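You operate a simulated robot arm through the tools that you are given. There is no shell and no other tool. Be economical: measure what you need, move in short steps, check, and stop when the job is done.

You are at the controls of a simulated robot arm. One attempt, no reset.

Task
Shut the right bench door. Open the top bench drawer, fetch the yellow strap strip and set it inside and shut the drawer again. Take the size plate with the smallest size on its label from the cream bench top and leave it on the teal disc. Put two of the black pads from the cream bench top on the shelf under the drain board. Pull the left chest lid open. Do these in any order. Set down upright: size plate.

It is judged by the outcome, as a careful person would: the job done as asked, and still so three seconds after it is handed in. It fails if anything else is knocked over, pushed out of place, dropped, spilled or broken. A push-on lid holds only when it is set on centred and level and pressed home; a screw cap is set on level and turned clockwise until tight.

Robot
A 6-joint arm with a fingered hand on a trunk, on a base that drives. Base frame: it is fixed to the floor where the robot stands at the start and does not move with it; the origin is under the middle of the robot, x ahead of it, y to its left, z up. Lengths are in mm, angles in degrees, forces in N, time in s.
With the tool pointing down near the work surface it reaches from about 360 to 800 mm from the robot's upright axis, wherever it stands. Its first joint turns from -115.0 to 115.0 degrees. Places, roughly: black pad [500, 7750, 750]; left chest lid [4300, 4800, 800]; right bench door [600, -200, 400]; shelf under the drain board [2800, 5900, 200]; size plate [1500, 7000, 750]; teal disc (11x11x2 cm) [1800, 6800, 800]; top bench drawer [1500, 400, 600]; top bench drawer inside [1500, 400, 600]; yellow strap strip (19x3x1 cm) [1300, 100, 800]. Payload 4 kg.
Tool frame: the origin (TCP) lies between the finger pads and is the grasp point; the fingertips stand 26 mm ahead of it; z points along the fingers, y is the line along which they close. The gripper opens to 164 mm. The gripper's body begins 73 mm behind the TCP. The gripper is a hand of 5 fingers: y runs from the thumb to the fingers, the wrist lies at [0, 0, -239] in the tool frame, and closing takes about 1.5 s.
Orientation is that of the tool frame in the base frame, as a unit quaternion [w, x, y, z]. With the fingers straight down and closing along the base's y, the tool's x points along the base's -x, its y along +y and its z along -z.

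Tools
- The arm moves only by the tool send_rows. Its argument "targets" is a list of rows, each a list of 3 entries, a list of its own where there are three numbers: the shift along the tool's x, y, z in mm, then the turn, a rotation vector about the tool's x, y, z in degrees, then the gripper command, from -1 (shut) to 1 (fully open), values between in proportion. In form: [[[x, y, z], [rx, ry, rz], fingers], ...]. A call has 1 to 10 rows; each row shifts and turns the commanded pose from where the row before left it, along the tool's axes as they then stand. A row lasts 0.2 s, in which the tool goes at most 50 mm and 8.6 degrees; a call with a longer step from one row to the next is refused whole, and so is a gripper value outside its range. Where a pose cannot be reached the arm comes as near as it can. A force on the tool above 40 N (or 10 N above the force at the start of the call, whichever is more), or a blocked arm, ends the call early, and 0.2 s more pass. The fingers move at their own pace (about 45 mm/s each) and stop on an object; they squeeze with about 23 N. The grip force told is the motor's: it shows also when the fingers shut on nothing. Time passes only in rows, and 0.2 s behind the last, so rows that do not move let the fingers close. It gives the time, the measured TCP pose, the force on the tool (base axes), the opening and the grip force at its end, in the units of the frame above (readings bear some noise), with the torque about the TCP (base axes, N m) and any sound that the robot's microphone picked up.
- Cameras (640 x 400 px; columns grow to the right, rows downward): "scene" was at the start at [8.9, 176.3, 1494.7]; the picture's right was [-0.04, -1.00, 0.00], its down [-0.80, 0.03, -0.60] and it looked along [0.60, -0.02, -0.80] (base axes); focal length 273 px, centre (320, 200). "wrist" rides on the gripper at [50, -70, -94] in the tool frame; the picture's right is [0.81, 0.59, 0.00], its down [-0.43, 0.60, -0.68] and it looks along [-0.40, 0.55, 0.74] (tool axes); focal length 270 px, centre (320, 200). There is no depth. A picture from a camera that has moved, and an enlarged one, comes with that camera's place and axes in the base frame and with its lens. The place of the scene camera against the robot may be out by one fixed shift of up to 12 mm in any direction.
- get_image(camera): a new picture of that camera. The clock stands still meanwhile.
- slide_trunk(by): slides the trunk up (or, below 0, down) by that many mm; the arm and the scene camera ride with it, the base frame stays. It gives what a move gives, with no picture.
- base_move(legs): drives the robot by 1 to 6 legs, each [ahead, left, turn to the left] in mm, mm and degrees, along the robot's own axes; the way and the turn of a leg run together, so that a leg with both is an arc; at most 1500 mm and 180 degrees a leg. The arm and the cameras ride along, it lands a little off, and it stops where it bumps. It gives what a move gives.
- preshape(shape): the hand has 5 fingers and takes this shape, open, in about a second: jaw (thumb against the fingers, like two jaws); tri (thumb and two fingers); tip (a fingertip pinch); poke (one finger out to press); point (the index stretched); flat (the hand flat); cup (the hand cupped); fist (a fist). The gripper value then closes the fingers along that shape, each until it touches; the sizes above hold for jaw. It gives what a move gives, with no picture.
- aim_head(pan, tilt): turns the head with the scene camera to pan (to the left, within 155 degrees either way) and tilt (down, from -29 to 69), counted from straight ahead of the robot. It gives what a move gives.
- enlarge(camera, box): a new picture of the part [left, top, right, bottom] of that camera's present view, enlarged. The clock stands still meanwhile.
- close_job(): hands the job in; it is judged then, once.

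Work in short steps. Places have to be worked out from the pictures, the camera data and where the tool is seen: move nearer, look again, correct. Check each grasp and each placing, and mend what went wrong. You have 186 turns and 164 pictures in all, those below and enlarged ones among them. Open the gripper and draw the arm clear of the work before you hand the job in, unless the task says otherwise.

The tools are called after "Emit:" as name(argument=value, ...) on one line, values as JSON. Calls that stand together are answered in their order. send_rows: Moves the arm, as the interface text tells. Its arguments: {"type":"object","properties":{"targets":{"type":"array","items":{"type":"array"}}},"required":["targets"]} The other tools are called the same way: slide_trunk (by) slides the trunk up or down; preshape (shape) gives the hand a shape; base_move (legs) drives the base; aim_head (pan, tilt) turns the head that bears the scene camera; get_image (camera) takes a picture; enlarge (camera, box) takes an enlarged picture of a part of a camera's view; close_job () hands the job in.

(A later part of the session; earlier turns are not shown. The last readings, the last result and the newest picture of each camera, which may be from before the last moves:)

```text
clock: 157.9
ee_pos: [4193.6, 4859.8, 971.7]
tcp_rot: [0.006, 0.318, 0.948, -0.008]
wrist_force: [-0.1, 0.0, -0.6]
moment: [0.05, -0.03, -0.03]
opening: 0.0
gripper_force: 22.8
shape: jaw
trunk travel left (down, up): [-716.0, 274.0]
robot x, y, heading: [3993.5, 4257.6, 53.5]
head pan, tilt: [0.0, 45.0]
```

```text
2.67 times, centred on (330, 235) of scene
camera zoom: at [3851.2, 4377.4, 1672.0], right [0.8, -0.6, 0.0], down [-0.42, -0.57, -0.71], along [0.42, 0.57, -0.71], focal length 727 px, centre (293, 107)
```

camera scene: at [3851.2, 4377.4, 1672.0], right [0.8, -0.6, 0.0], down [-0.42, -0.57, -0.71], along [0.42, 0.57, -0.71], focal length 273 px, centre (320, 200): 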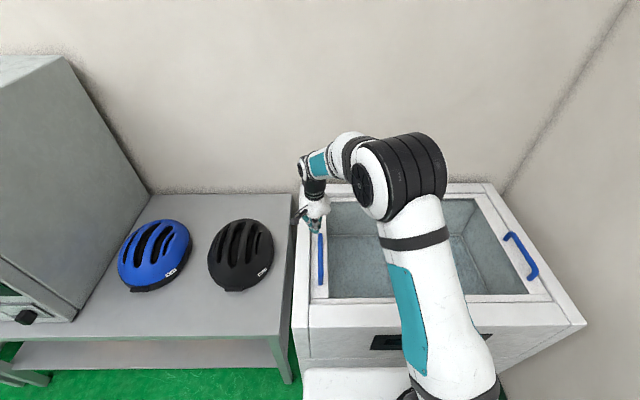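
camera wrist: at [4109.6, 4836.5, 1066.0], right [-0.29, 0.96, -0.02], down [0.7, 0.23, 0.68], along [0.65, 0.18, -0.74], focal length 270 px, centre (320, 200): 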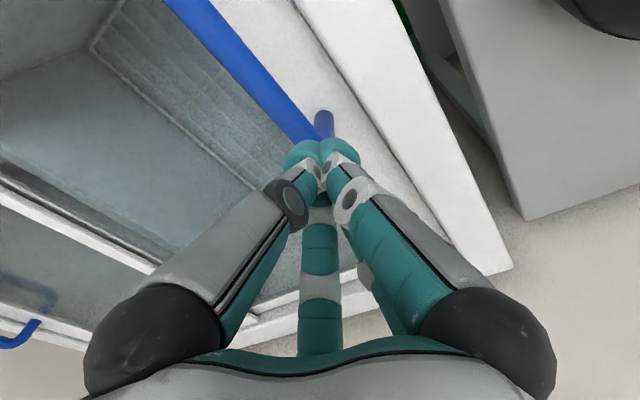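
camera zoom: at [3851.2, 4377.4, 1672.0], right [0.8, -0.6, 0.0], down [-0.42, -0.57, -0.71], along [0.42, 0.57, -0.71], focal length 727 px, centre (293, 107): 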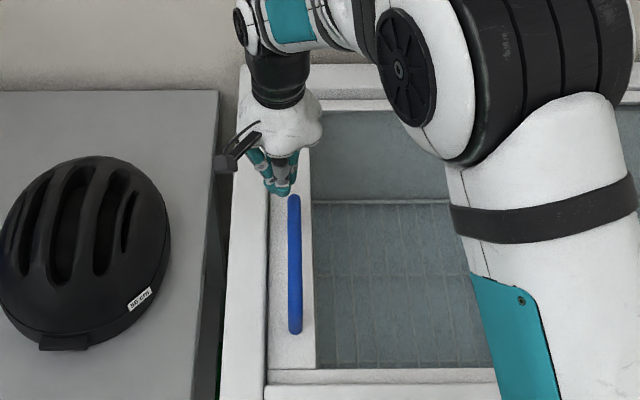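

Wrist view agrees (handle z≈910, n≈440–450). Move the closed hand left of the handle and alongside its middle, then lower.

Emit:
send_rows(targets=[[[30, -20, 0], [0, 0, 0], -1], [[25, -40, 0], [0, 0, 0], -1], [[0, -40, 0], [0, 0, 0], -1], [[0, 0, 25], [0, 0, 0], -1], [[0, 0, 20], [0, 0, 0], -1], [[0, 0, 8], [0, 0, 0], -1]])

Emit:
enlarge(camera="scene", box=[270, 160, 390, 310])

Emit:
get_image(camera="wrist")

```text
clock: 159.3
ee_pos: [4090.1, 4809.5, 919.7]
tcp_rot: [0.007, 0.317, 0.948, -0.009]
wrist_force: [0.3, 1.1, -0.3]
moment: [0.0, 0.02, 0.04]
opening: 0.1
gripper_force: 23.2
shape: jaw
trunk travel left (down, up): [-716.0, 274.0]
robot x, y, heading: [3995.1, 4254.2, 53.6]
head pan, tilt: [0.0, 45.0]
```

```text
2.67 times, centred on (330, 235) of scene
camera zoom: at [3851.2, 4377.6, 1672.0], right [0.8, -0.6, 0.0], down [-0.42, -0.57, -0.71], along [0.42, 0.57, -0.71], focal length 727 px, centre (293, 107)
```

zoom: 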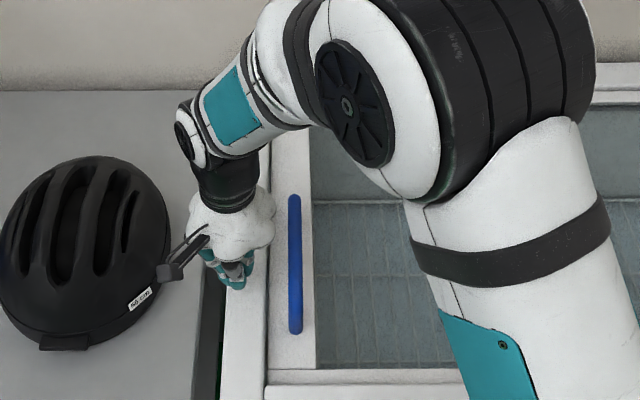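

```text
98 pictures are left
camera wrist: at [4006.2, 4787.5, 1013.9], right [-0.29, 0.96, -0.02], down [0.7, 0.23, 0.68], along [0.65, 0.18, -0.74], focal length 270 px, centre (320, 200)
```

wrist: 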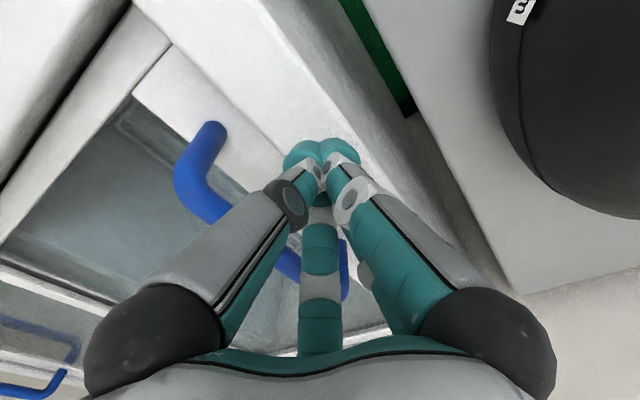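

Tips are left of the handle. Shift to handle mid-length, lower 8 mm, and push rightwards.

Emit:
send_rows(targets=[[[0, 28, 4], [0, 0, 0], -1], [[0, 0, 4], [0, 0, 0], -1], [[-15, 0, 0], [0, 0, 0], -1], [[-15, 0, 0], [0, 0, 0], -1], [[-15, 0, 0], [0, 0, 0], -1], [[-15, 0, 0], [0, 0, 0], -1], [[-15, 0, 0], [0, 0, 0], -1]])

Emit:
enlarge(camera="scene", box=[270, 160, 390, 310])

```text
clock: 160.9
ee_pos: [4167.2, 4788.9, 912.6]
tcp_rot: [0.006, 0.318, 0.948, -0.009]
wrist_force: [-0.6, 0.0, 0.8]
moment: [-0.01, 0.01, -0.02]
opening: 0.0
gripper_force: 22.6
shape: jaw
trunk travel left (down, up): [-716.0, 274.0]
robot x, y, heading: [3994.0, 4256.5, 53.2]
head pan, tilt: [0.0, 45.0]
```

```text
2.67 times, centred on (330, 235) of scene
camera zoom: at [3851.3, 4377.3, 1672.0], right [0.8, -0.6, 0.0], down [-0.42, -0.57, -0.71], along [0.42, 0.57, -0.71], focal length 727 px, centre (293, 107)
```

zoom: 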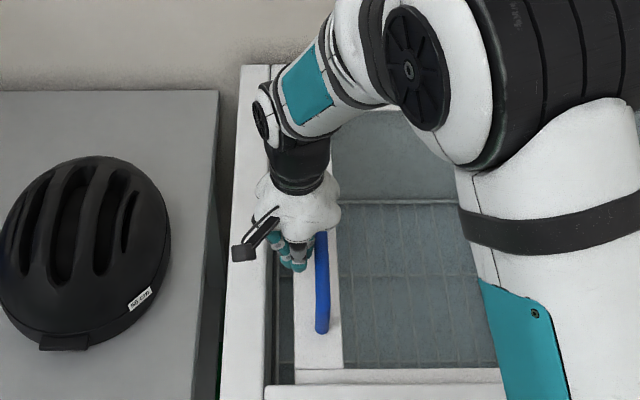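

The lid slides right. Continue pushing.

Emit:
send_rows(targets=[[[-20, 0, 0], [0, 0, 0], -1], [[-20, 0, 0], [0, 0, 0], -1], [[-20, 0, 0], [0, 0, 0], -1], [[-20, 0, 0], [0, 0, 0], -1], [[-20, 0, 0], [0, 0, 0], -1], [[-20, 0, 0], [0, 0, 0], -1], [[-20, 0, 0], [0, 0, 0], -1], [[-20, 0, 0], [0, 0, 0], -1], [[-20, 0, 0], [0, 0, 0], -1], [[-20, 0, 0], [0, 0, 0], -1]])

Emit:
get_image(camera="scene")

```text
clock: 163.1
ee_pos: [4326.9, 4668.1, 914.8]
tcp_rot: [0.007, 0.317, 0.948, -0.009]
wrist_force: [0.1, -0.1, 0.4]
moment: [0.0, -0.02, -0.02]
opening: 0.2
gripper_force: 23.3
shape: jaw
trunk travel left (down, up): [-716.0, 274.0]
robot x, y, heading: [3997.1, 4256.6, 53.6]
head pan, tilt: [0.0, 45.0]
```

```text
96 pictures are left
camera scene: at [3851.6, 4377.1, 1672.0], right [0.8, -0.6, 0.0], down [-0.42, -0.57, -0.71], along [0.42, 0.57, -0.71], focal length 273 px, centre (320, 200)
```

scene: 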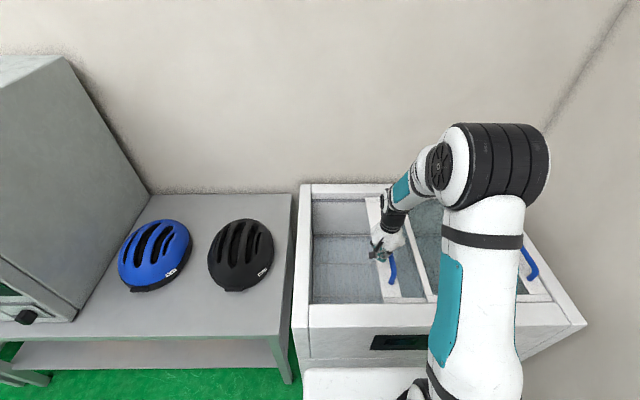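

Open by ~230 mm; push another ~70 mm toward its stop, watching the force.

Emit:
send_rows(targets=[[[-12, 0, 0], [0, 0, 0], -1], [[-12, 0, 0], [0, 0, 0], -1], [[-12, 0, 0], [0, 0, 0], -1], [[-12, 0, 0], [0, 0, 0], -1], [[-12, 0, 0], [0, 0, 0], -1], [[-12, 0, 0], [0, 0, 0], -1]])

Emit:
enlarge(camera="scene", box=[290, 160, 590, 350])

```text
clock: 164.5
ee_pos: [4384.8, 4624.3, 917.7]
tcp_rot: [0.006, 0.317, 0.948, -0.009]
wrist_force: [-0.1, 1.5, 0.9]
moment: [0.0, 0.01, 0.0]
opening: 0.0
gripper_force: 23.5
shape: jaw
trunk travel left (down, up): [-716.0, 274.0]
robot x, y, heading: [3992.3, 4256.6, 53.6]
head pan, tilt: [0.0, 45.0]
```

```text
2.11 times, centred on (440, 255) of scene
camera zoom: at [3851.3, 4377.3, 1672.0], right [0.8, -0.6, 0.0], down [-0.42, -0.57, -0.71], along [0.42, 0.57, -0.71], focal length 574 px, centre (67, 84)
```

zoom: 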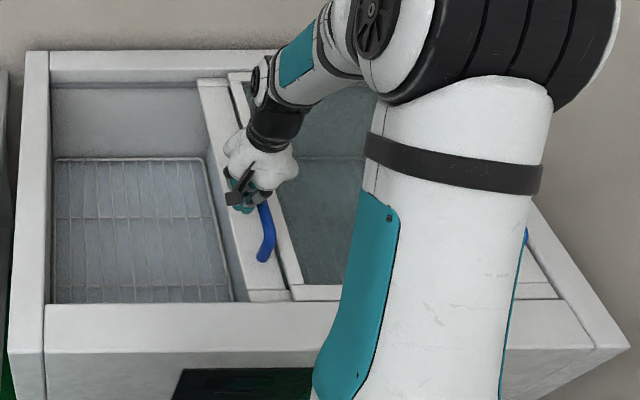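

Almost at its end position; nudge a little more until resistance, then withdraw.

Emit:
send_rows(targets=[[[-8, 0, 0], [0, 0, 0], -1], [[-8, 0, 0], [0, 0, 0], -1], [[-8, 0, 0], [0, 0, 0], -1]])

Emit:
enlarge(camera="scene", box=[290, 160, 590, 350])

```text
clock: 165.3
ee_pos: [4399.5, 4611.7, 916.8]
tcp_rot: [0.006, 0.316, 0.949, -0.009]
wrist_force: [-20.4, 15.1, 0.8]
moment: [0.25, 0.36, -0.08]
opening: 0.2
gripper_force: 22.7
shape: jaw
trunk travel left (down, up): [-716.0, 274.0]
robot x, y, heading: [3988.9, 4258.7, 53.2]
head pan, tilt: [0.0, 45.0]
```

```text
2.11 times, centred on (440, 255) of scene
camera zoom: at [3847.8, 4379.5, 1671.6], right [0.8, -0.6, 0.0], down [-0.42, -0.57, -0.71], along [0.42, 0.57, -0.71], focal length 574 px, centre (67, 84)
```

zoom: 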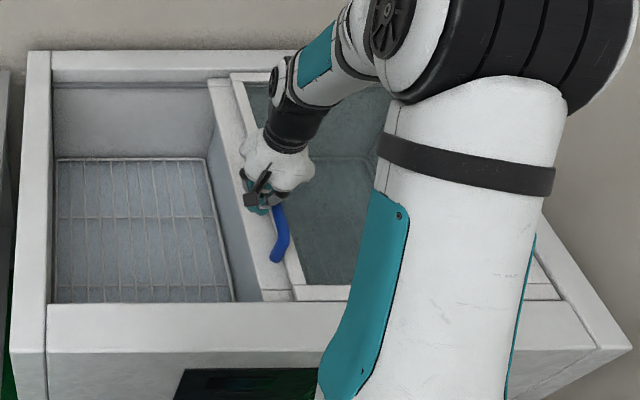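

Lid is at its stop, fully open. Withdraw left and up, then back away.

Emit:
send_rows(targets=[[[25, 0, 0], [0, 0, 0], -1], [[15, 0, -20], [0, 0, 0], -1], [[0, 0, -45], [0, 0, 0], -1], [[0, 0, -45], [0, 0, 0], -1], [[45, 0, 0], [0, 0, 0], -1], [[45, 0, 0], [0, 0, 0], -1], [[45, 0, 0], [0, 0, 0], -1], [[45, 0, 0], [0, 0, 0], -1]])

Emit:
base_move(legs=[[-300, 0, 0]])

Emit:
get_image(camera="scene")

```text
clock: 167.1
ee_pos: [4224.2, 4747.0, 1022.8]
tcp_rot: [0.007, 0.318, 0.948, -0.01]
wrist_force: [-0.1, -0.1, -0.3]
moment: [-0.01, -0.05, 0.04]
opening: 0.1
gripper_force: 22.9
shape: jaw
trunk travel left (down, up): [-716.0, 274.0]
robot x, y, heading: [3989.8, 4257.0, 53.4]
head pan, tilt: [0.0, 45.0]
```

```text
clock: 169.1
ee_pos: [4049.7, 4504.0, 1023.8]
tcp_rot: [0.006, 0.321, 0.947, -0.008]
wrist_force: [-0.6, -0.5, -0.1]
moment: [0.02, -0.02, 0.01]
opening: 0.0
gripper_force: 23.3
shape: jaw
trunk travel left (down, up): [-716.0, 274.0]
robot x, y, heading: [3807.9, 4014.8, 52.9]
head pan, tilt: [0.0, 45.0]
```

```text
93 pictures are left
camera scene: at [3671.7, 4137.6, 1672.0], right [0.8, -0.6, 0.0], down [-0.43, -0.56, -0.71], along [0.43, 0.56, -0.71], focal length 273 px, centre (320, 200)
```

scene: 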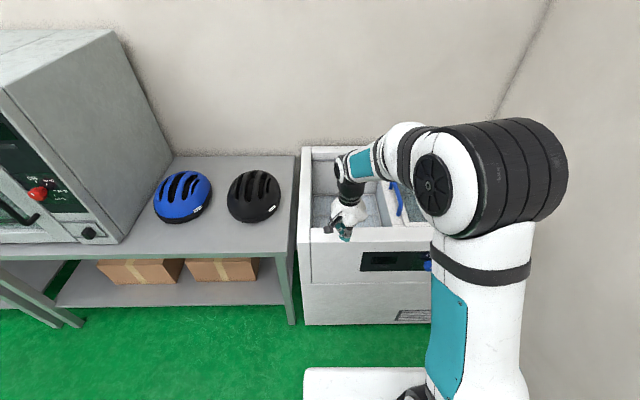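

Lid open, chest fine. Back up and travel sideways left to the cream bench with the plates.

Emit:
base_move(legs=[[-400, 300, 0], [0, 1450, 0], [0, 1400, 0]])

Emit:
aim_head(pan=0, tilt=30)

Emit:
get_image(camera="scene")

```text
clock: 185.6
ee_pos: [1238.6, 6061.5, 1022.8]
tcp_rot: [0.007, 0.306, 0.952, -0.008]
wrist_force: [-0.5, -0.1, -0.2]
moment: [0.01, 0.05, 0.01]
opening: 0.0
gripper_force: 22.7
shape: jaw
trunk travel left (down, up): [-716.0, 274.0]
robot x, y, heading: [1012.7, 5565.6, 54.6]
head pan, tilt: [0.0, 45.0]
```

```text
clock: 186.3
ee_pos: [1238.2, 6059.8, 1024.1]
tcp_rot: [0.007, 0.306, 0.952, -0.009]
wrist_force: [0.4, -0.3, -0.3]
moment: [0.03, -0.02, 0.02]
opening: 0.0
gripper_force: 22.7
shape: jaw
trunk travel left (down, up): [-716.0, 274.0]
robot x, y, heading: [1016.2, 5566.6, 54.6]
head pan, tilt: [0.0, 30.0]
```

```text
92 pictures are left
camera scene: at [876.5, 5691.9, 1694.5], right [0.82, -0.58, 0.0], down [-0.29, -0.41, -0.87], along [0.5, 0.71, -0.5], focal length 273 px, centre (320, 200)
```

scene: 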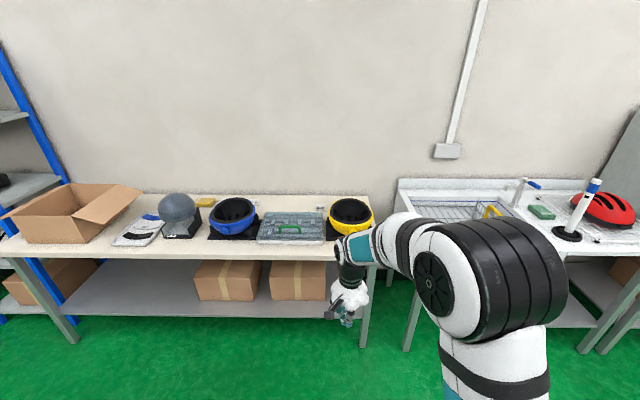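

Zoom into the cream bench to see plates, pads and disc.

Emit:
enlarge(camera="scene", box=[100, 180, 390, 270])

Emit:
enlarge(camera="scene", box=[380, 160, 640, 330])

```text
2.21 times, centred on (245, 225) of scene
camera zoom: at [876.5, 5691.9, 1694.5], right [0.82, -0.58, 0.0], down [-0.29, -0.41, -0.87], along [0.5, 0.71, -0.5], focal length 602 px, centre (486, 145)
```

zoom: 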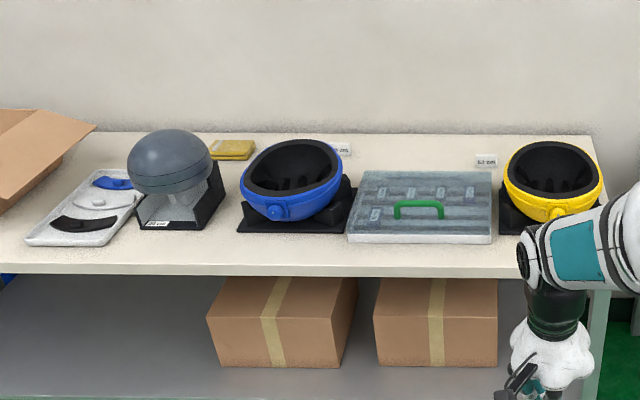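

```text
2.35 times, centred on (510, 245) of scene
camera zoom: at [876.5, 5691.9, 1694.5], right [0.82, -0.58, 0.0], down [-0.29, -0.41, -0.87], along [0.5, 0.71, -0.5], focal length 641 px, centre (-127, 94)
```

zoom: 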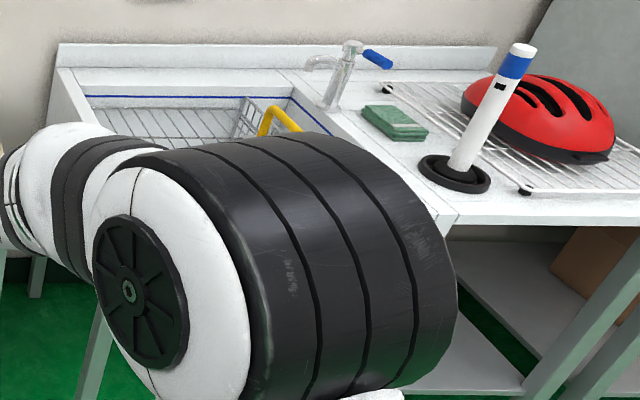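

I'll get closer and higher to see over the bowls.

Emit:
slide_trunk(by=250)

Emit:
base_move(legs=[[450, 200, -1.5]])

Emit:
aim_head(pan=0, tilt=45)

Emit:
get_image(camera="scene")

```text
clock: 188.9
ee_pos: [1238.1, 6061.3, 1274.0]
tcp_rot: [0.007, 0.306, 0.952, -0.008]
wrist_force: [0.8, -0.4, -0.4]
moment: [0.03, -0.02, -0.01]
opening: 0.0
gripper_force: 22.8
shape: jaw
trunk travel left (down, up): [-966.0, 24.0]
robot x, y, heading: [1014.5, 5564.8, 54.4]
head pan, tilt: [0.0, 30.0]
```

```text
clock: 191.8
ee_pos: [1350.1, 6525.6, 1273.8]
tcp_rot: [0.006, 0.316, 0.949, -0.009]
wrist_force: [-0.2, 0.2, -1.3]
moment: [-0.01, 0.01, 0.01]
opening: 0.2
gripper_force: 23.3
shape: jaw
trunk travel left (down, up): [-966.0, 24.0]
robot x, y, heading: [1113.4, 6035.1, 53.5]
head pan, tilt: [0.0, 30.0]
```

```text
clock: 192.5
ee_pos: [1349.9, 6524.8, 1274.0]
tcp_rot: [0.006, 0.316, 0.949, -0.009]
wrist_force: [-0.3, -0.3, 0.4]
moment: [0.0, -0.01, 0.03]
opening: 0.0
gripper_force: 23.4
shape: jaw
trunk travel left (down, up): [-966.0, 24.0]
robot x, y, heading: [1119.0, 6035.9, 53.4]
head pan, tilt: [0.0, 45.0]
```

```text
89 pictures are left
camera scene: at [974.9, 6156.3, 1922.1], right [0.8, -0.6, 0.0], down [-0.42, -0.57, -0.71], along [0.42, 0.57, -0.71], focal length 273 px, centre (320, 200)
```

scene: 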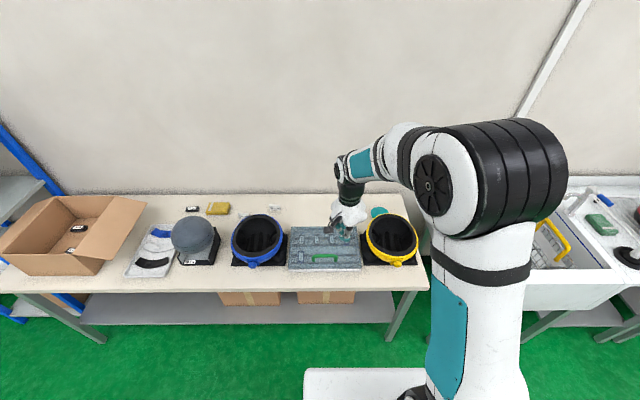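

Teal disc visible behind the hand near the yellow bowl. Zoom in on both halves.

Emit:
enlarge(camera="scene", box=[220, 180, 430, 290])

Emit:
enlarge(camera="scene", box=[20, 180, 250, 290])

```text
3.05 times, centred on (325, 235) of scene
camera zoom: at [974.9, 6156.3, 1922.1], right [0.8, -0.6, 0.0], down [-0.42, -0.57, -0.71], along [0.42, 0.57, -0.71], focal length 831 px, centre (305, 93)
```

zoom: 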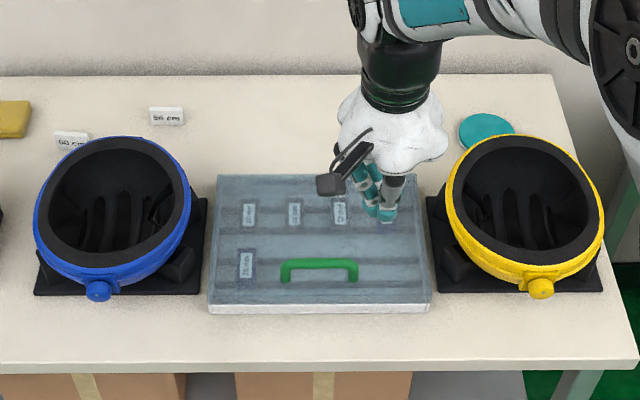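

```text
2.78 times, centred on (135, 235) of scene
camera zoom: at [974.9, 6156.3, 1922.1], right [0.8, -0.6, 0.0], down [-0.42, -0.57, -0.71], along [0.42, 0.57, -0.71], focal length 758 px, centre (835, 103)
```

zoom: 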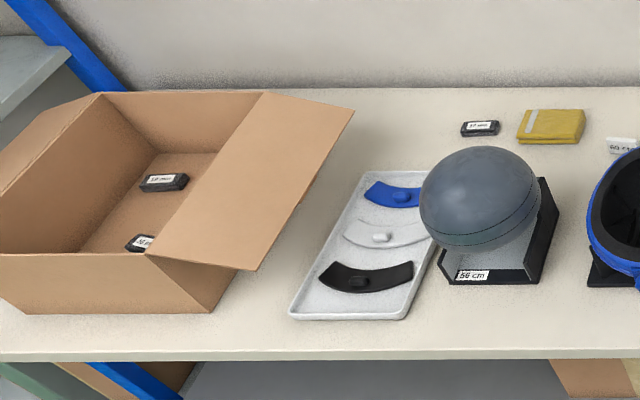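

Labels "56 cm" and "60 cm" seen, plus a third plate hidden by the arm; black labelled blocks lie on the bench and in the carton. Move left for a better look.

Emit:
base_move(legs=[[0, 450, 0]])

Emit:
enlarge(camera="scene", box=[300, 180, 500, 280])

Emit:
enlarge(camera="scene", box=[60, 180, 320, 300])

```text
clock: 195.2
ee_pos: [1000.3, 6787.9, 1273.9]
tcp_rot: [0.008, 0.32, 0.947, -0.008]
wrist_force: [-0.3, 0.6, 0.3]
moment: [0.01, 0.01, -0.02]
opening: 0.0
gripper_force: 23.0
shape: jaw
trunk travel left (down, up): [-966.0, 24.0]
robot x, y, heading: [766.3, 6299.5, 52.8]
head pan, tilt: [0.0, 45.0]
```

```text
3.20 times, centred on (400, 230) of scene
camera zoom: at [621.8, 6423.0, 1921.9], right [0.8, -0.6, 0.0], down [-0.43, -0.56, -0.71], along [0.43, 0.56, -0.71], focal length 872 px, centre (64, 104)
```

zoom: 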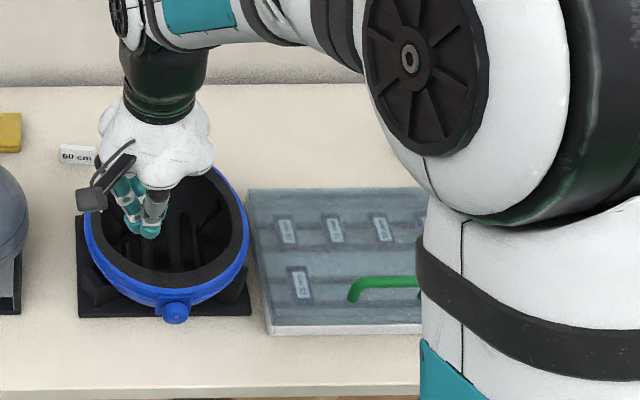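

```text
2.46 times, centred on (190, 240) of scene
camera zoom: at [621.8, 6423.0, 1921.9], right [0.8, -0.6, 0.0], down [-0.43, -0.56, -0.71], along [0.43, 0.56, -0.71], focal length 671 px, centre (640, 102)
```

zoom: 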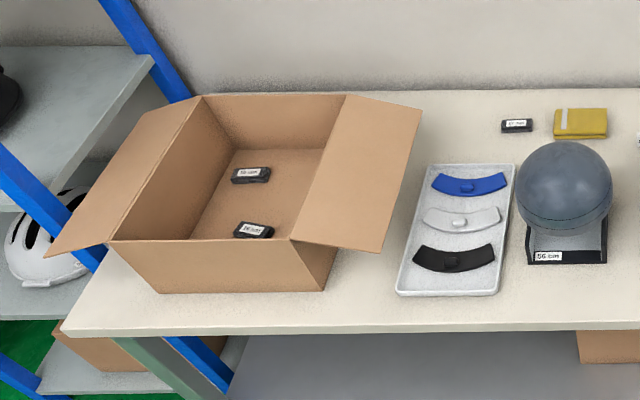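

Zoom in tightly on the black blocks.

Emit:
enlarge(camera="scene", box=[145, 220, 185, 265])

Emit:
enlarge(camera="scene", box=[255, 200, 295, 225])

Emit:
enlarge(camera="scene", box=[215, 220, 285, 285])

```text
8.89 times, centred on (165, 242) of scene
camera zoom: at [621.8, 6423.0, 1921.9], right [0.8, -0.6, 0.0], down [-0.43, -0.56, -0.71], along [0.43, 0.56, -0.71], focal length 2423 px, centre (1698, -178)
```

zoom: 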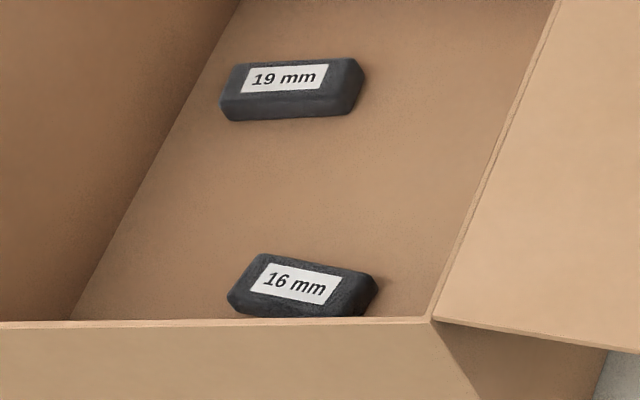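

```text
16.00 times, centred on (275, 212) of scene
camera zoom: at [621.8, 6423.0, 1921.9], right [0.8, -0.6, 0.0], down [-0.43, -0.56, -0.71], along [0.43, 0.56, -0.71], focal length 4361 px, centre (1040, 0)
```

zoom: 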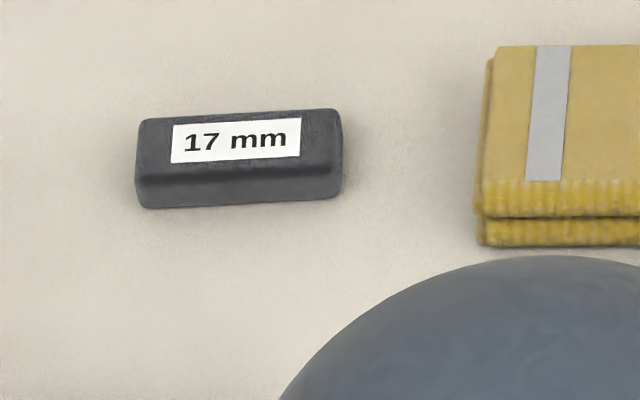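

```text
6.15 times, centred on (250, 252) of scene
camera zoom: at [621.8, 6423.0, 1921.9], right [0.8, -0.6, 0.0], down [-0.43, -0.56, -0.71], along [0.43, 0.56, -0.71], focal length 1677 px, centre (751, -123)
```

zoom: 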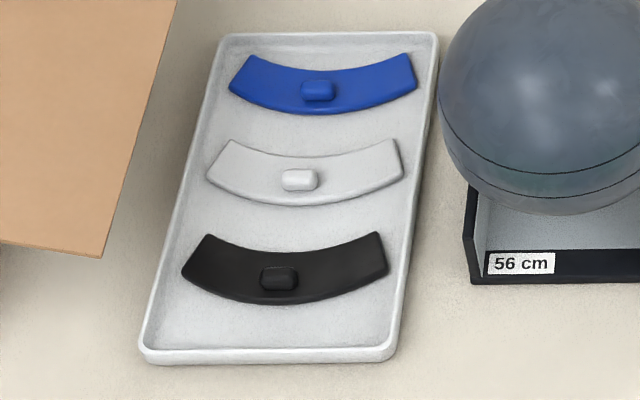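

Black pads are the labelled blocks (16, 17, 19 mm). The 17 mm one lies on the open bench at about n −3639, l 6572. I'll roll the hand so it closes sideways, and move in front of it.

Emit:
send_rows(targets=[[[0, 0, 0], [0, 0, -8.5], -1], [[0, 0, 0], [0, 0, -8.5], -1], [[0, 0, 0], [0, 0, -8.5], -1], [[0, 0, 0], [0, 0, -8.5], -1], [[0, 0, 0], [0, 0, -8.5], -1], [[0, 0, 0], [0, 0, -8.5], -1], [[0, 0, 0], [0, 0, -8.5], 0], [[0, 0, 0], [0, 0, -8.5], 0], [[0, 0, 0], [0, 0, -8.5], 0], [[0, 0, 0], [0, 0, -8.5], 0]])

Emit:
base_move(legs=[[0, 480, 0.4]])

Emit:
get_image(camera="scene")

```text
clock: 197.4
ee_pos: [1000.4, 6789.0, 1273.9]
tcp_rot: [-0.001, -0.404, 0.915, -0.011]
wrist_force: [-0.4, -0.5, 0.6]
moment: [0.03, -0.03, 0.0]
opening: 81.5
gripper_force: 0.0
shape: jaw
trunk travel left (down, up): [-966.0, 24.0]
robot x, y, heading: [759.5, 6301.5, 53.0]
head pan, tilt: [0.0, 45.0]
```

```text
clock: 200.3
ee_pos: [605.2, 7082.5, 1272.8]
tcp_rot: [-0.001, -0.41, 0.912, -0.011]
wrist_force: [1.1, -0.4, 0.7]
moment: [0.01, 0.01, 0.01]
opening: 81.6
gripper_force: 0.0
shape: jaw
trunk travel left (down, up): [-966.0, 24.0]
robot x, y, heading: [370.0, 6594.4, 53.6]
head pan, tilt: [0.0, 45.0]
```

```text
81 pictures are left
camera scene: at [229.9, 6712.6, 1921.9], right [0.81, -0.59, 0.0], down [-0.42, -0.57, -0.71], along [0.42, 0.57, -0.71], focal length 273 px, centre (320, 200)
```

scene: 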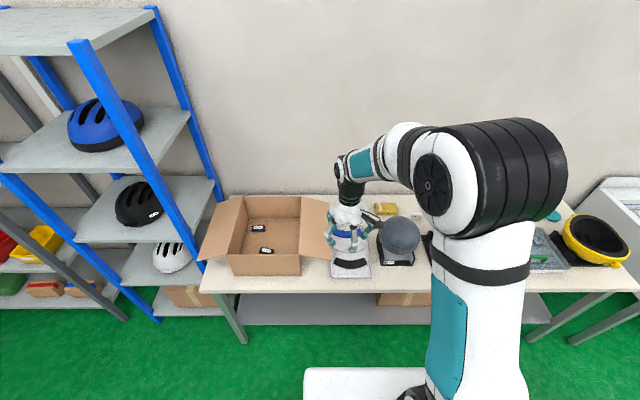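

Extend the arm high with a 43° forward tilt first (keeping above the sphere), then I'll drive in and lower with the trunk.

Emit:
send_rows(targets=[[[-40, -14, 0], [0, -8.6, 0], 0], [[-39.5, -14, 6], [0, -8.6, 0], 0], [[-38, -14, 12], [0, -8.6, 0], 0], [[-36, -14, 17.4], [0, -8.6, 0], 0], [[-33, -14, 22.6], [0, -8.6, 0], 0], [[-29, -14, 27], [0, 0, 0], 0], [[-29, -14, 27], [0, 0, 0], 0], [[-29, -14, 27], [0, 0, 0], 0]])

Emit:
base_move(legs=[[170, 0, -0.5]])

Emit:
get_image(camera="wrist")

```text
clock: 202.1
ee_pos: [901.5, 7243.8, 1272.3]
tcp_rot: [0.334, -0.384, 0.849, 0.14]
wrist_force: [-0.2, -0.6, -0.4]
moment: [0.03, 0.04, -0.02]
opening: 81.8
gripper_force: 0.0
shape: jaw
trunk travel left (down, up): [-966.0, 24.0]
robot x, y, heading: [369.7, 6592.7, 53.4]
head pan, tilt: [0.0, 45.0]
```

```text
clock: 203.5
ee_pos: [1005.0, 7370.6, 1272.5]
tcp_rot: [0.333, -0.38, 0.852, 0.138]
wrist_force: [-0.2, 0.6, -0.6]
moment: [0.01, -0.04, -0.04]
opening: 81.5
gripper_force: 0.0
shape: jaw
trunk travel left (down, up): [-966.0, 24.0]
robot x, y, heading: [469.6, 6724.3, 52.9]
head pan, tilt: [0.0, 45.0]
```

```text
80 pictures are left
camera wrist: at [988.5, 7250.9, 1309.1], right [-0.83, -0.05, -0.56], down [-0.54, 0.31, 0.78], along [0.13, 0.95, -0.29], focal length 270 px, centre (320, 200)
```

wrist: 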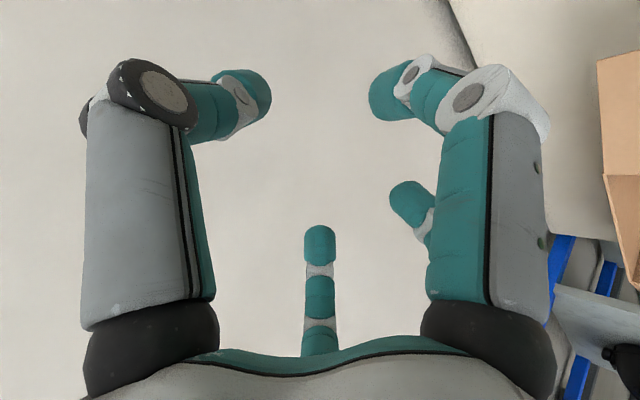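

The arm reached the extended pose easily. Re-measure the pad with the scene camera from here.

Emit:
aim_head(pan=0, tilt=55)

Emit:
get_image(camera="scene")

```text
clock: 204.3
ee_pos: [1005.6, 7370.5, 1274.4]
tcp_rot: [0.335, -0.38, 0.851, 0.138]
wrist_force: [0.2, 0.2, 0.4]
moment: [0.02, 0.01, 0.01]
opening: 81.9
gripper_force: 0.1
shape: jaw
trunk travel left (down, up): [-966.0, 24.0]
robot x, y, heading: [475.9, 6721.3, 52.8]
head pan, tilt: [0.0, 55.0]
```

```text
79 pictures are left
camera scene: at [325.1, 6838.8, 1908.6], right [0.8, -0.6, 0.0], down [-0.49, -0.65, -0.57], along [0.35, 0.46, -0.82], focal length 273 px, centre (320, 200)
```

scene: 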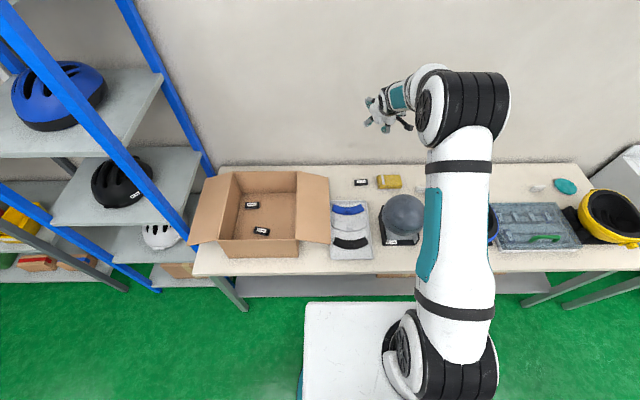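

The fixed tilt would make the lower digits foul the table. Better: turn the robot sideways (bench on its left, where the base is narrower) so I can reach straight down. First retract the arm and back off.

Emit:
send_rows(targets=[[[29, 0, -27], [0, 8.6, 0], 0], [[33, 0, -22.6], [0, 8.6, 0], 0], [[36, 0, -17.4], [0, 8.6, 0], 0], [[38, 0, -12], [0, 8.6, 0], 0], [[39.5, 0, -6], [0, 8.2, 0], 0], [[40, 0, 0], [0, 0, 0], 0], [[40, 0, 0], [0, 0, 0], 0], [[40, 0, 0], [0, 0, 0], 0]])

Emit:
base_move(legs=[[-450, 0, 0], [0, 0, -90]])

Emit:
aim_head(pan=90, tilt=55)

Emit:
get_image(camera="scene")

```text
clock: 206.1
ee_pos: [789.0, 7131.8, 1275.1]
tcp_rot: [0.002, -0.405, 0.914, -0.009]
wrist_force: [0.1, 0.4, -0.6]
moment: [0.01, -0.03, 0.03]
opening: 81.8
gripper_force: 0.1
shape: jaw
trunk travel left (down, up): [-966.0, 24.0]
robot x, y, heading: [472.6, 6723.3, 53.0]
head pan, tilt: [0.0, 55.0]
```

```text
clock: 212.6
ee_pos: [608.2, 6046.2, 1275.1]
tcp_rot: [-0.006, 0.367, 0.93, -0.009]
wrist_force: [-0.1, 0.3, 0.3]
moment: [-0.01, 0.0, -0.04]
opening: 81.6
gripper_force: 0.2
shape: jaw
trunk travel left (down, up): [-966.0, 24.0]
robot x, y, heading: [201.2, 6370.1, -37.6]
head pan, tilt: [0.0, 55.0]
```

```text
clock: 214.2
ee_pos: [607.6, 6045.0, 1274.0]
tcp_rot: [-0.005, 0.366, 0.93, -0.008]
wrist_force: [0.0, 0.7, -0.1]
moment: [0.02, 0.0, 0.03]
opening: 81.9
gripper_force: 0.1
shape: jaw
trunk travel left (down, up): [-966.0, 24.0]
robot x, y, heading: [200.3, 6365.5, -37.5]
head pan, tilt: [90.0, 55.0]
```

```text
78 pictures are left
camera scene: at [307.6, 6604.0, 1908.6], right [0.79, -0.61, 0.0], down [-0.5, -0.65, -0.57], along [0.35, 0.45, -0.82], focal length 273 px, centre (320, 200)
```

scene: 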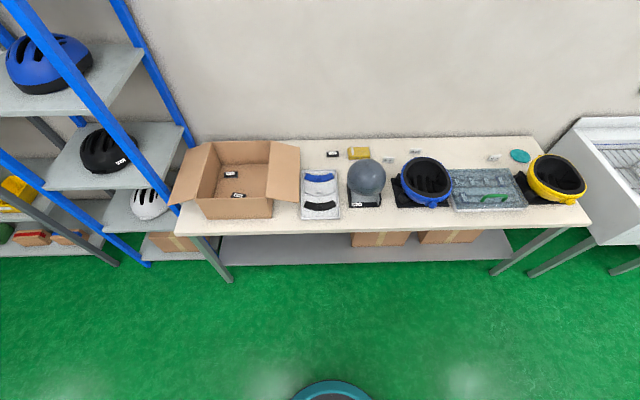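

Perfect unobstructed view. Read the size plates and check pad.

Emit:
enlarge(camera="scene", box=[375, 140, 435, 175])

Emit:
enlarge(camera="scene", box=[475, 140, 535, 175])

Emit:
enlarge(camera="scene", box=[195, 140, 375, 230])

```text
10.67 times, centred on (405, 158) of scene
camera zoom: at [307.6, 6604.0, 1908.6], right [0.79, -0.61, 0.0], down [-0.5, -0.65, -0.57], along [0.35, 0.45, -0.82], focal length 2908 px, centre (-587, 653)
```

zoom: 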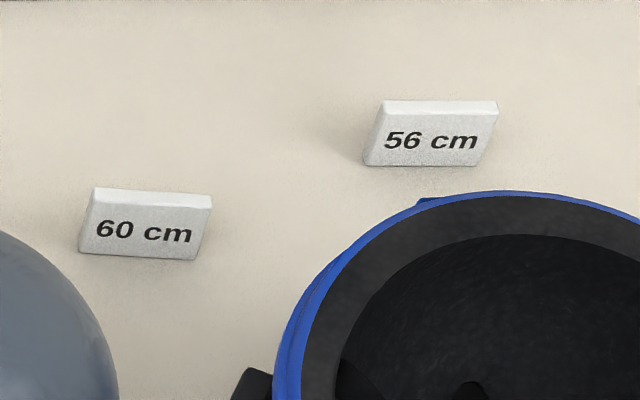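

```text
10.67 times, centred on (505, 158) of scene
camera zoom: at [307.6, 6604.0, 1908.6], right [0.79, -0.61, 0.0], down [-0.5, -0.65, -0.57], along [0.35, 0.45, -0.82], focal length 2908 px, centre (-1653, 653)
```

zoom: 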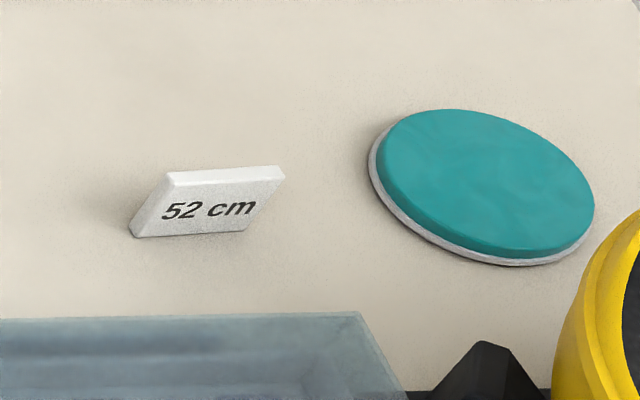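

```text
3.56 times, centred on (285, 185) of scene
camera zoom: at [307.6, 6604.0, 1908.6], right [0.79, -0.61, 0.0], down [-0.5, -0.65, -0.57], along [0.35, 0.45, -0.82], focal length 969 px, centre (444, 253)
```

zoom: 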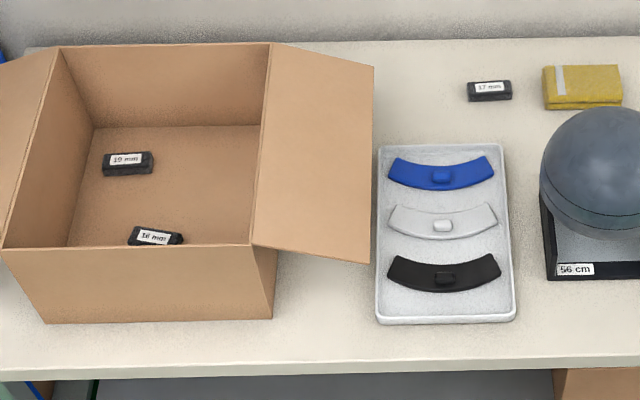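

52 cm is the smallest plate, standing near the teal disc. Now go for the 17 mm pad (n≈−3635, l≈6560): drive sideways toward the bench and swing the arm left over it, high up.

Emit:
base_move(legs=[[0, 570, 0.5]])

Emit:
send_rows(targets=[[[0, 0, 0], [0, 0, -6], 0], [[25, 39, 0], [0, 0, 0], 0], [[25, 39, 0], [0, 0, 0], 0], [[25, 39, 0], [0, 0, 0], 0], [[25, 39, 0], [0, 0, 0], 0], [[25, 39, 0], [0, 0, 0], 0], [[25, 39, 0], [0, 0, 0], 0], [[25, 39, 0], [0, 0, 0], 0], [[25, 39, 0], [0, 0, 0], 0], [[25, 39, 0], [0, 0, 0], 0]])

Emit:
preshape(shape="tip")

```text
clock: 217.5
ee_pos: [956.0, 6501.2, 1274.9]
tcp_rot: [-0.006, 0.363, 0.932, -0.008]
wrist_force: [0.2, 0.4, 1.2]
moment: [-0.01, 0.01, 0.01]
opening: 81.7
gripper_force: 0.1
shape: jaw
trunk travel left (down, up): [-966.0, 24.0]
robot x, y, heading: [548.4, 6822.4, -37.3]
head pan, tilt: [90.0, 55.0]
```

```text
clock: 219.7
ee_pos: [986.4, 6915.8, 1269.5]
tcp_rot: [-0.005, 0.315, 0.949, -0.009]
wrist_force: [-0.2, 1.2, -0.5]
moment: [-0.02, 0.03, -0.04]
opening: 81.8
gripper_force: 0.1
shape: jaw
trunk travel left (down, up): [-966.0, 24.0]
robot x, y, heading: [552.5, 6824.6, -37.3]
head pan, tilt: [90.0, 55.0]
```

```text
clock: 220.6
ee_pos: [986.3, 6914.2, 1269.7]
tcp_rot: [-0.006, 0.314, 0.949, -0.008]
wrist_force: [-0.1, 0.1, -0.1]
moment: [0.03, 0.0, 0.02]
opening: 164.0
gripper_force: 0.0
shape: tip
trunk travel left (down, up): [-966.0, 24.0]
robot x, y, heading: [548.9, 6823.4, -37.4]
head pan, tilt: [90.0, 55.0]
```

Continue the swing to above the pad, closing partway.

Emit:
send_rows(targets=[[[26, 40, 0], [0, 0, 0], -0.3], [[26, 40, 0], [0, 0, 0], -0.3], [[26, 40, 0], [0, 0, 0], -0.3], [[26, 40, 0], [0, 0, 0], -0.3], [[26, 40, 0], [0, 0, 0], -0.3], [[26, 40, 0], [0, 0, 0], -0.3], [[26, 40, 0], [0, 0, 0], -0.3], [[26, 40, 0], [0, 0, 0], -0.3], [[26, 40, 0], [0, 0, 0], -0.3], [[26, 40, 0], [0, 0, 0], -0.3]])

Emit:
slide_trunk(by=-280)

Emit:
get_image(camera="wrist")

Emit:
get_image(camera="scene")

```text
clock: 222.8
ee_pos: [1017.8, 7395.3, 1262.8]
tcp_rot: [-0.006, 0.314, 0.949, -0.011]
wrist_force: [-0.5, 0.6, 0.1]
moment: [-0.05, 0.02, -0.01]
opening: 57.7
gripper_force: 0.0
shape: tip
trunk travel left (down, up): [-966.0, 24.0]
robot x, y, heading: [548.7, 6823.8, -37.1]
head pan, tilt: [90.0, 55.0]
```

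```text
clock: 225.6
ee_pos: [1017.0, 7392.9, 984.5]
tcp_rot: [-0.006, 0.316, 0.949, -0.008]
wrist_force: [-0.7, -1.0, 0.6]
moment: [0.0, 0.03, 0.05]
opening: 57.4
gripper_force: 0.1
shape: tip
trunk travel left (down, up): [-686.0, 304.0]
robot x, y, heading: [551.4, 6820.6, -37.5]
head pan, tilt: [90.0, 55.0]
```

```text
74 pictures are left
camera wrist: at [936.2, 7368.1, 1079.9], right [-0.3, 0.95, -0.01], down [0.71, 0.23, 0.66], along [0.63, 0.19, -0.75], focal length 270 px, centre (320, 200)
```

wrist: 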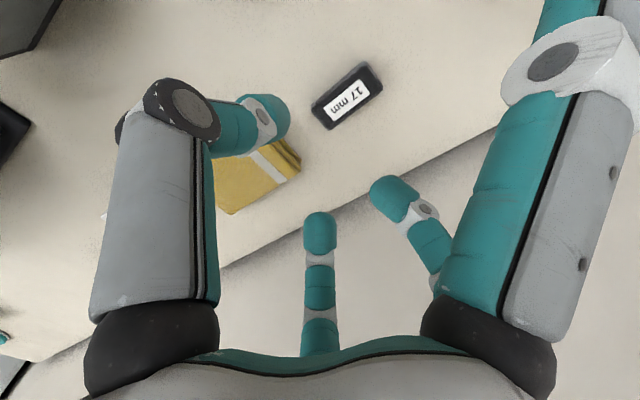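

```text
73 pictures are left
camera scene: at [652.9, 7057.0, 1628.6], right [0.8, -0.61, 0.0], down [-0.5, -0.65, -0.57], along [0.35, 0.46, -0.82], focal length 273 px, centre (320, 200)
```

scene: 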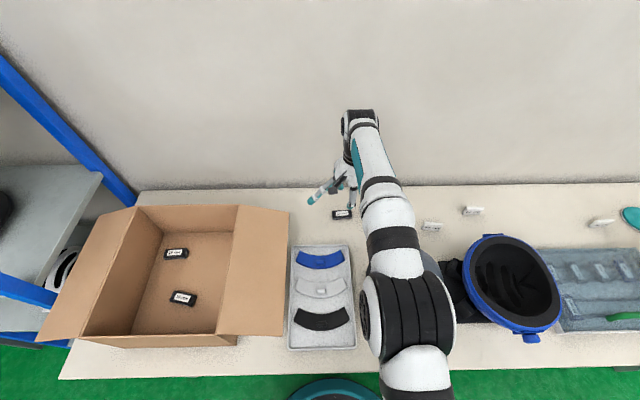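

Pad is measured at n −3635, l 6553, just 29 mm ahead of the TCP. Shift and descend with the arm (keeping the elbow high over the sphere).

Emit:
send_rows(targets=[[[10, 29, 10], [0, 0, 0], -0.3], [[0, 0, 35], [0, 0, 0], -0.3], [[0, 0, 35], [0, 0, 0], -0.3], [[0, 0, 30], [0, 0, 0], -0.3], [[0, 0, 25], [0, 0, 0], -0.3], [[0, 0, 10], [0, 0, 0], -0.3]])

Emit:
get_image(camera="wrist")

Emit:
enlarge(camera="scene", box=[270, 90, 480, 360])

```text
clock: 227.0
ee_pos: [1013.9, 7404.7, 841.4]
tcp_rot: [-0.005, 0.316, 0.949, -0.002]
wrist_force: [1.8, 3.2, 29.2]
moment: [0.75, -0.6, 0.0]
opening: 60.3
gripper_force: 0.1
shape: tip
out of reach, approached as far as the arm can: row 1
trunk travel left (down, up): [-686.0, 304.0]
robot x, y, heading: [549.0, 6823.8, -37.4]
head pan, tilt: [90.0, 55.0]
```

```text
72 pictures are left
camera wrist: at [932.0, 7380.1, 936.8], right [-0.3, 0.95, 0.0], down [0.71, 0.22, 0.67], along [0.64, 0.2, -0.74], focal length 270 px, centre (320, 200)
```

wrist: 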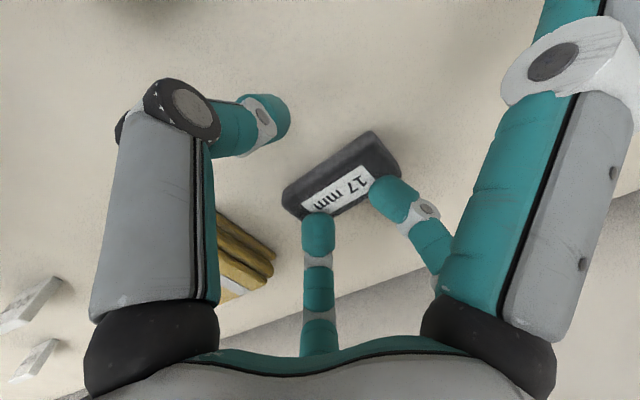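

```text
1.48 times, centred on (375, 225) of scene
camera zoom: at [651.1, 7054.9, 1629.7], right [0.8, -0.61, 0.0], down [-0.5, -0.65, -0.57], along [0.35, 0.46, -0.82], focal length 404 px, centre (238, 163)
```

zoom: 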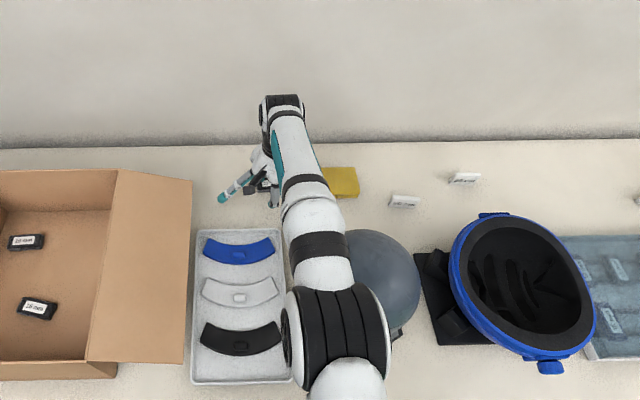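

The fingers came down on the pad (reach limit left me 22 mm short). Lift, drive 60 mm closer to the bench and retry.

Emit:
send_rows(targets=[[[0, 0, -30], [0, 0, 0], -0.3], [[0, 0, -30], [0, 0, 0], -0.3]])

Emit:
base_move(legs=[[0, 60, 0]])

Emit:
get_image(camera="wrist")

```text
clock: 227.6
ee_pos: [1012.9, 7402.7, 895.6]
tcp_rot: [-0.006, 0.315, 0.949, -0.009]
wrist_force: [0.2, -0.9, 0.6]
moment: [0.0, 0.03, 0.0]
opening: 57.8
gripper_force: 0.0
shape: tip
trunk travel left (down, up): [-686.0, 304.0]
robot x, y, heading: [547.8, 6827.5, -37.2]
head pan, tilt: [90.0, 55.0]
```

```text
clock: 228.6
ee_pos: [1049.3, 7451.2, 895.4]
tcp_rot: [-0.005, 0.315, 0.949, -0.008]
wrist_force: [-0.1, -0.1, -0.9]
moment: [0.0, 0.04, -0.04]
opening: 57.5
gripper_force: 0.1
shape: tip
trunk travel left (down, up): [-686.0, 304.0]
robot x, y, heading: [586.1, 6869.7, -37.4]
head pan, tilt: [90.0, 55.0]
```

```text
70 pictures are left
camera wrist: at [967.7, 7427.2, 990.4], right [-0.3, 0.95, -0.01], down [0.71, 0.23, 0.66], along [0.63, 0.19, -0.75], focal length 270 px, centre (320, 200)
```

wrist: 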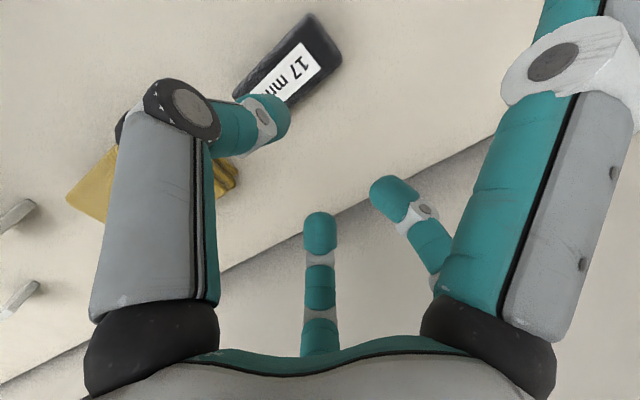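

Pad is at l≈6549; shift back 40 mm and descend to just above the table.

Emit:
send_rows(targets=[[[3, -40, 0], [0, 0, 0], -0.25], [[0, 0, 25], [0, 0, 0], -0.25], [[0, 0, 20], [0, 0, 0], -0.25], [[0, 0, 12], [0, 0, 0], -0.25], [[0, 0, 8], [0, 0, 0], -0.25]])

Emit:
get_image(camera="wrist")

```text
clock: 229.8
ee_pos: [1021.8, 7418.7, 832.2]
tcp_rot: [-0.005, 0.314, 0.949, -0.007]
wrist_force: [-1.0, -0.5, 2.6]
moment: [-0.3, -0.2, -0.19]
opening: 61.0
gripper_force: 0.0
shape: tip
trunk travel left (down, up): [-686.0, 304.0]
robot x, y, heading: [584.6, 6870.3, -37.5]
head pan, tilt: [90.0, 55.0]
```

```text
69 pictures are left
camera wrist: at [939.9, 7395.4, 927.4], right [-0.3, 0.95, -0.01], down [0.71, 0.23, 0.66], along [0.63, 0.19, -0.75], focal length 270 px, centre (320, 200)
```

wrist: 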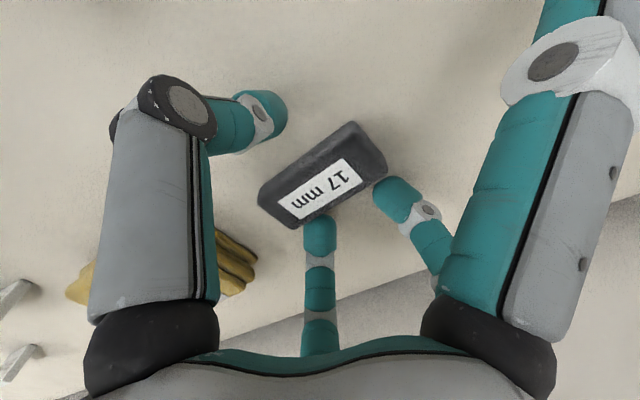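

Fingers are behind the pad, thumb in front. Lower 3 mm and close.

Emit:
send_rows(targets=[[[0, 3, 3], [0, 0, 0], -0.25], [[0, 0, 0], [0, 0, 0], -1], [[0, 0, 0], [0, 0, 0], -1], [[0, 0, 0], [0, 0, 0], -1], [[0, 0, 0], [0, 0, 0], -1], [[0, 0, 0], [0, 0, 0], -1]])

Emit:
send_rows(targets=[[[0, 0, -15], [0, 0, 0], -1], [[0, 0, -25], [0, 0, 0], -1], [[0, 0, -30], [0, 0, 0], -1]])

Emit:
get_image(camera="wrist")

```text
clock: 231.2
ee_pos: [1021.5, 7421.6, 827.8]
tcp_rot: [-0.005, 0.314, 0.95, -0.008]
wrist_force: [-0.1, -0.5, 0.1]
moment: [-0.04, -0.02, 0.0]
opening: 33.4
gripper_force: 23.0
shape: tip
trunk travel left (down, up): [-686.0, 304.0]
robot x, y, heading: [587.4, 6869.5, -37.2]
head pan, tilt: [90.0, 55.0]
```

```text
clock: 232.0
ee_pos: [1023.9, 7422.7, 899.1]
tcp_rot: [-0.005, 0.314, 0.949, -0.009]
wrist_force: [0.1, -0.5, 0.1]
moment: [0.03, -0.01, 0.01]
opening: 33.5
gripper_force: 23.2
shape: tip
trunk travel left (down, up): [-686.0, 304.0]
robot x, y, heading: [586.1, 6871.4, -37.2]
head pan, tilt: [90.0, 55.0]
```

```text
68 pictures are left
camera wrist: at [942.2, 7399.0, 993.9], right [-0.3, 0.95, -0.01], down [0.71, 0.23, 0.66], along [0.63, 0.19, -0.75], focal length 270 px, centre (320, 200)
```

wrist: 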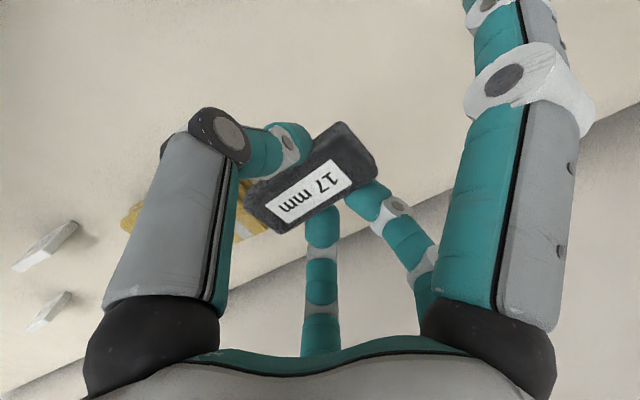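

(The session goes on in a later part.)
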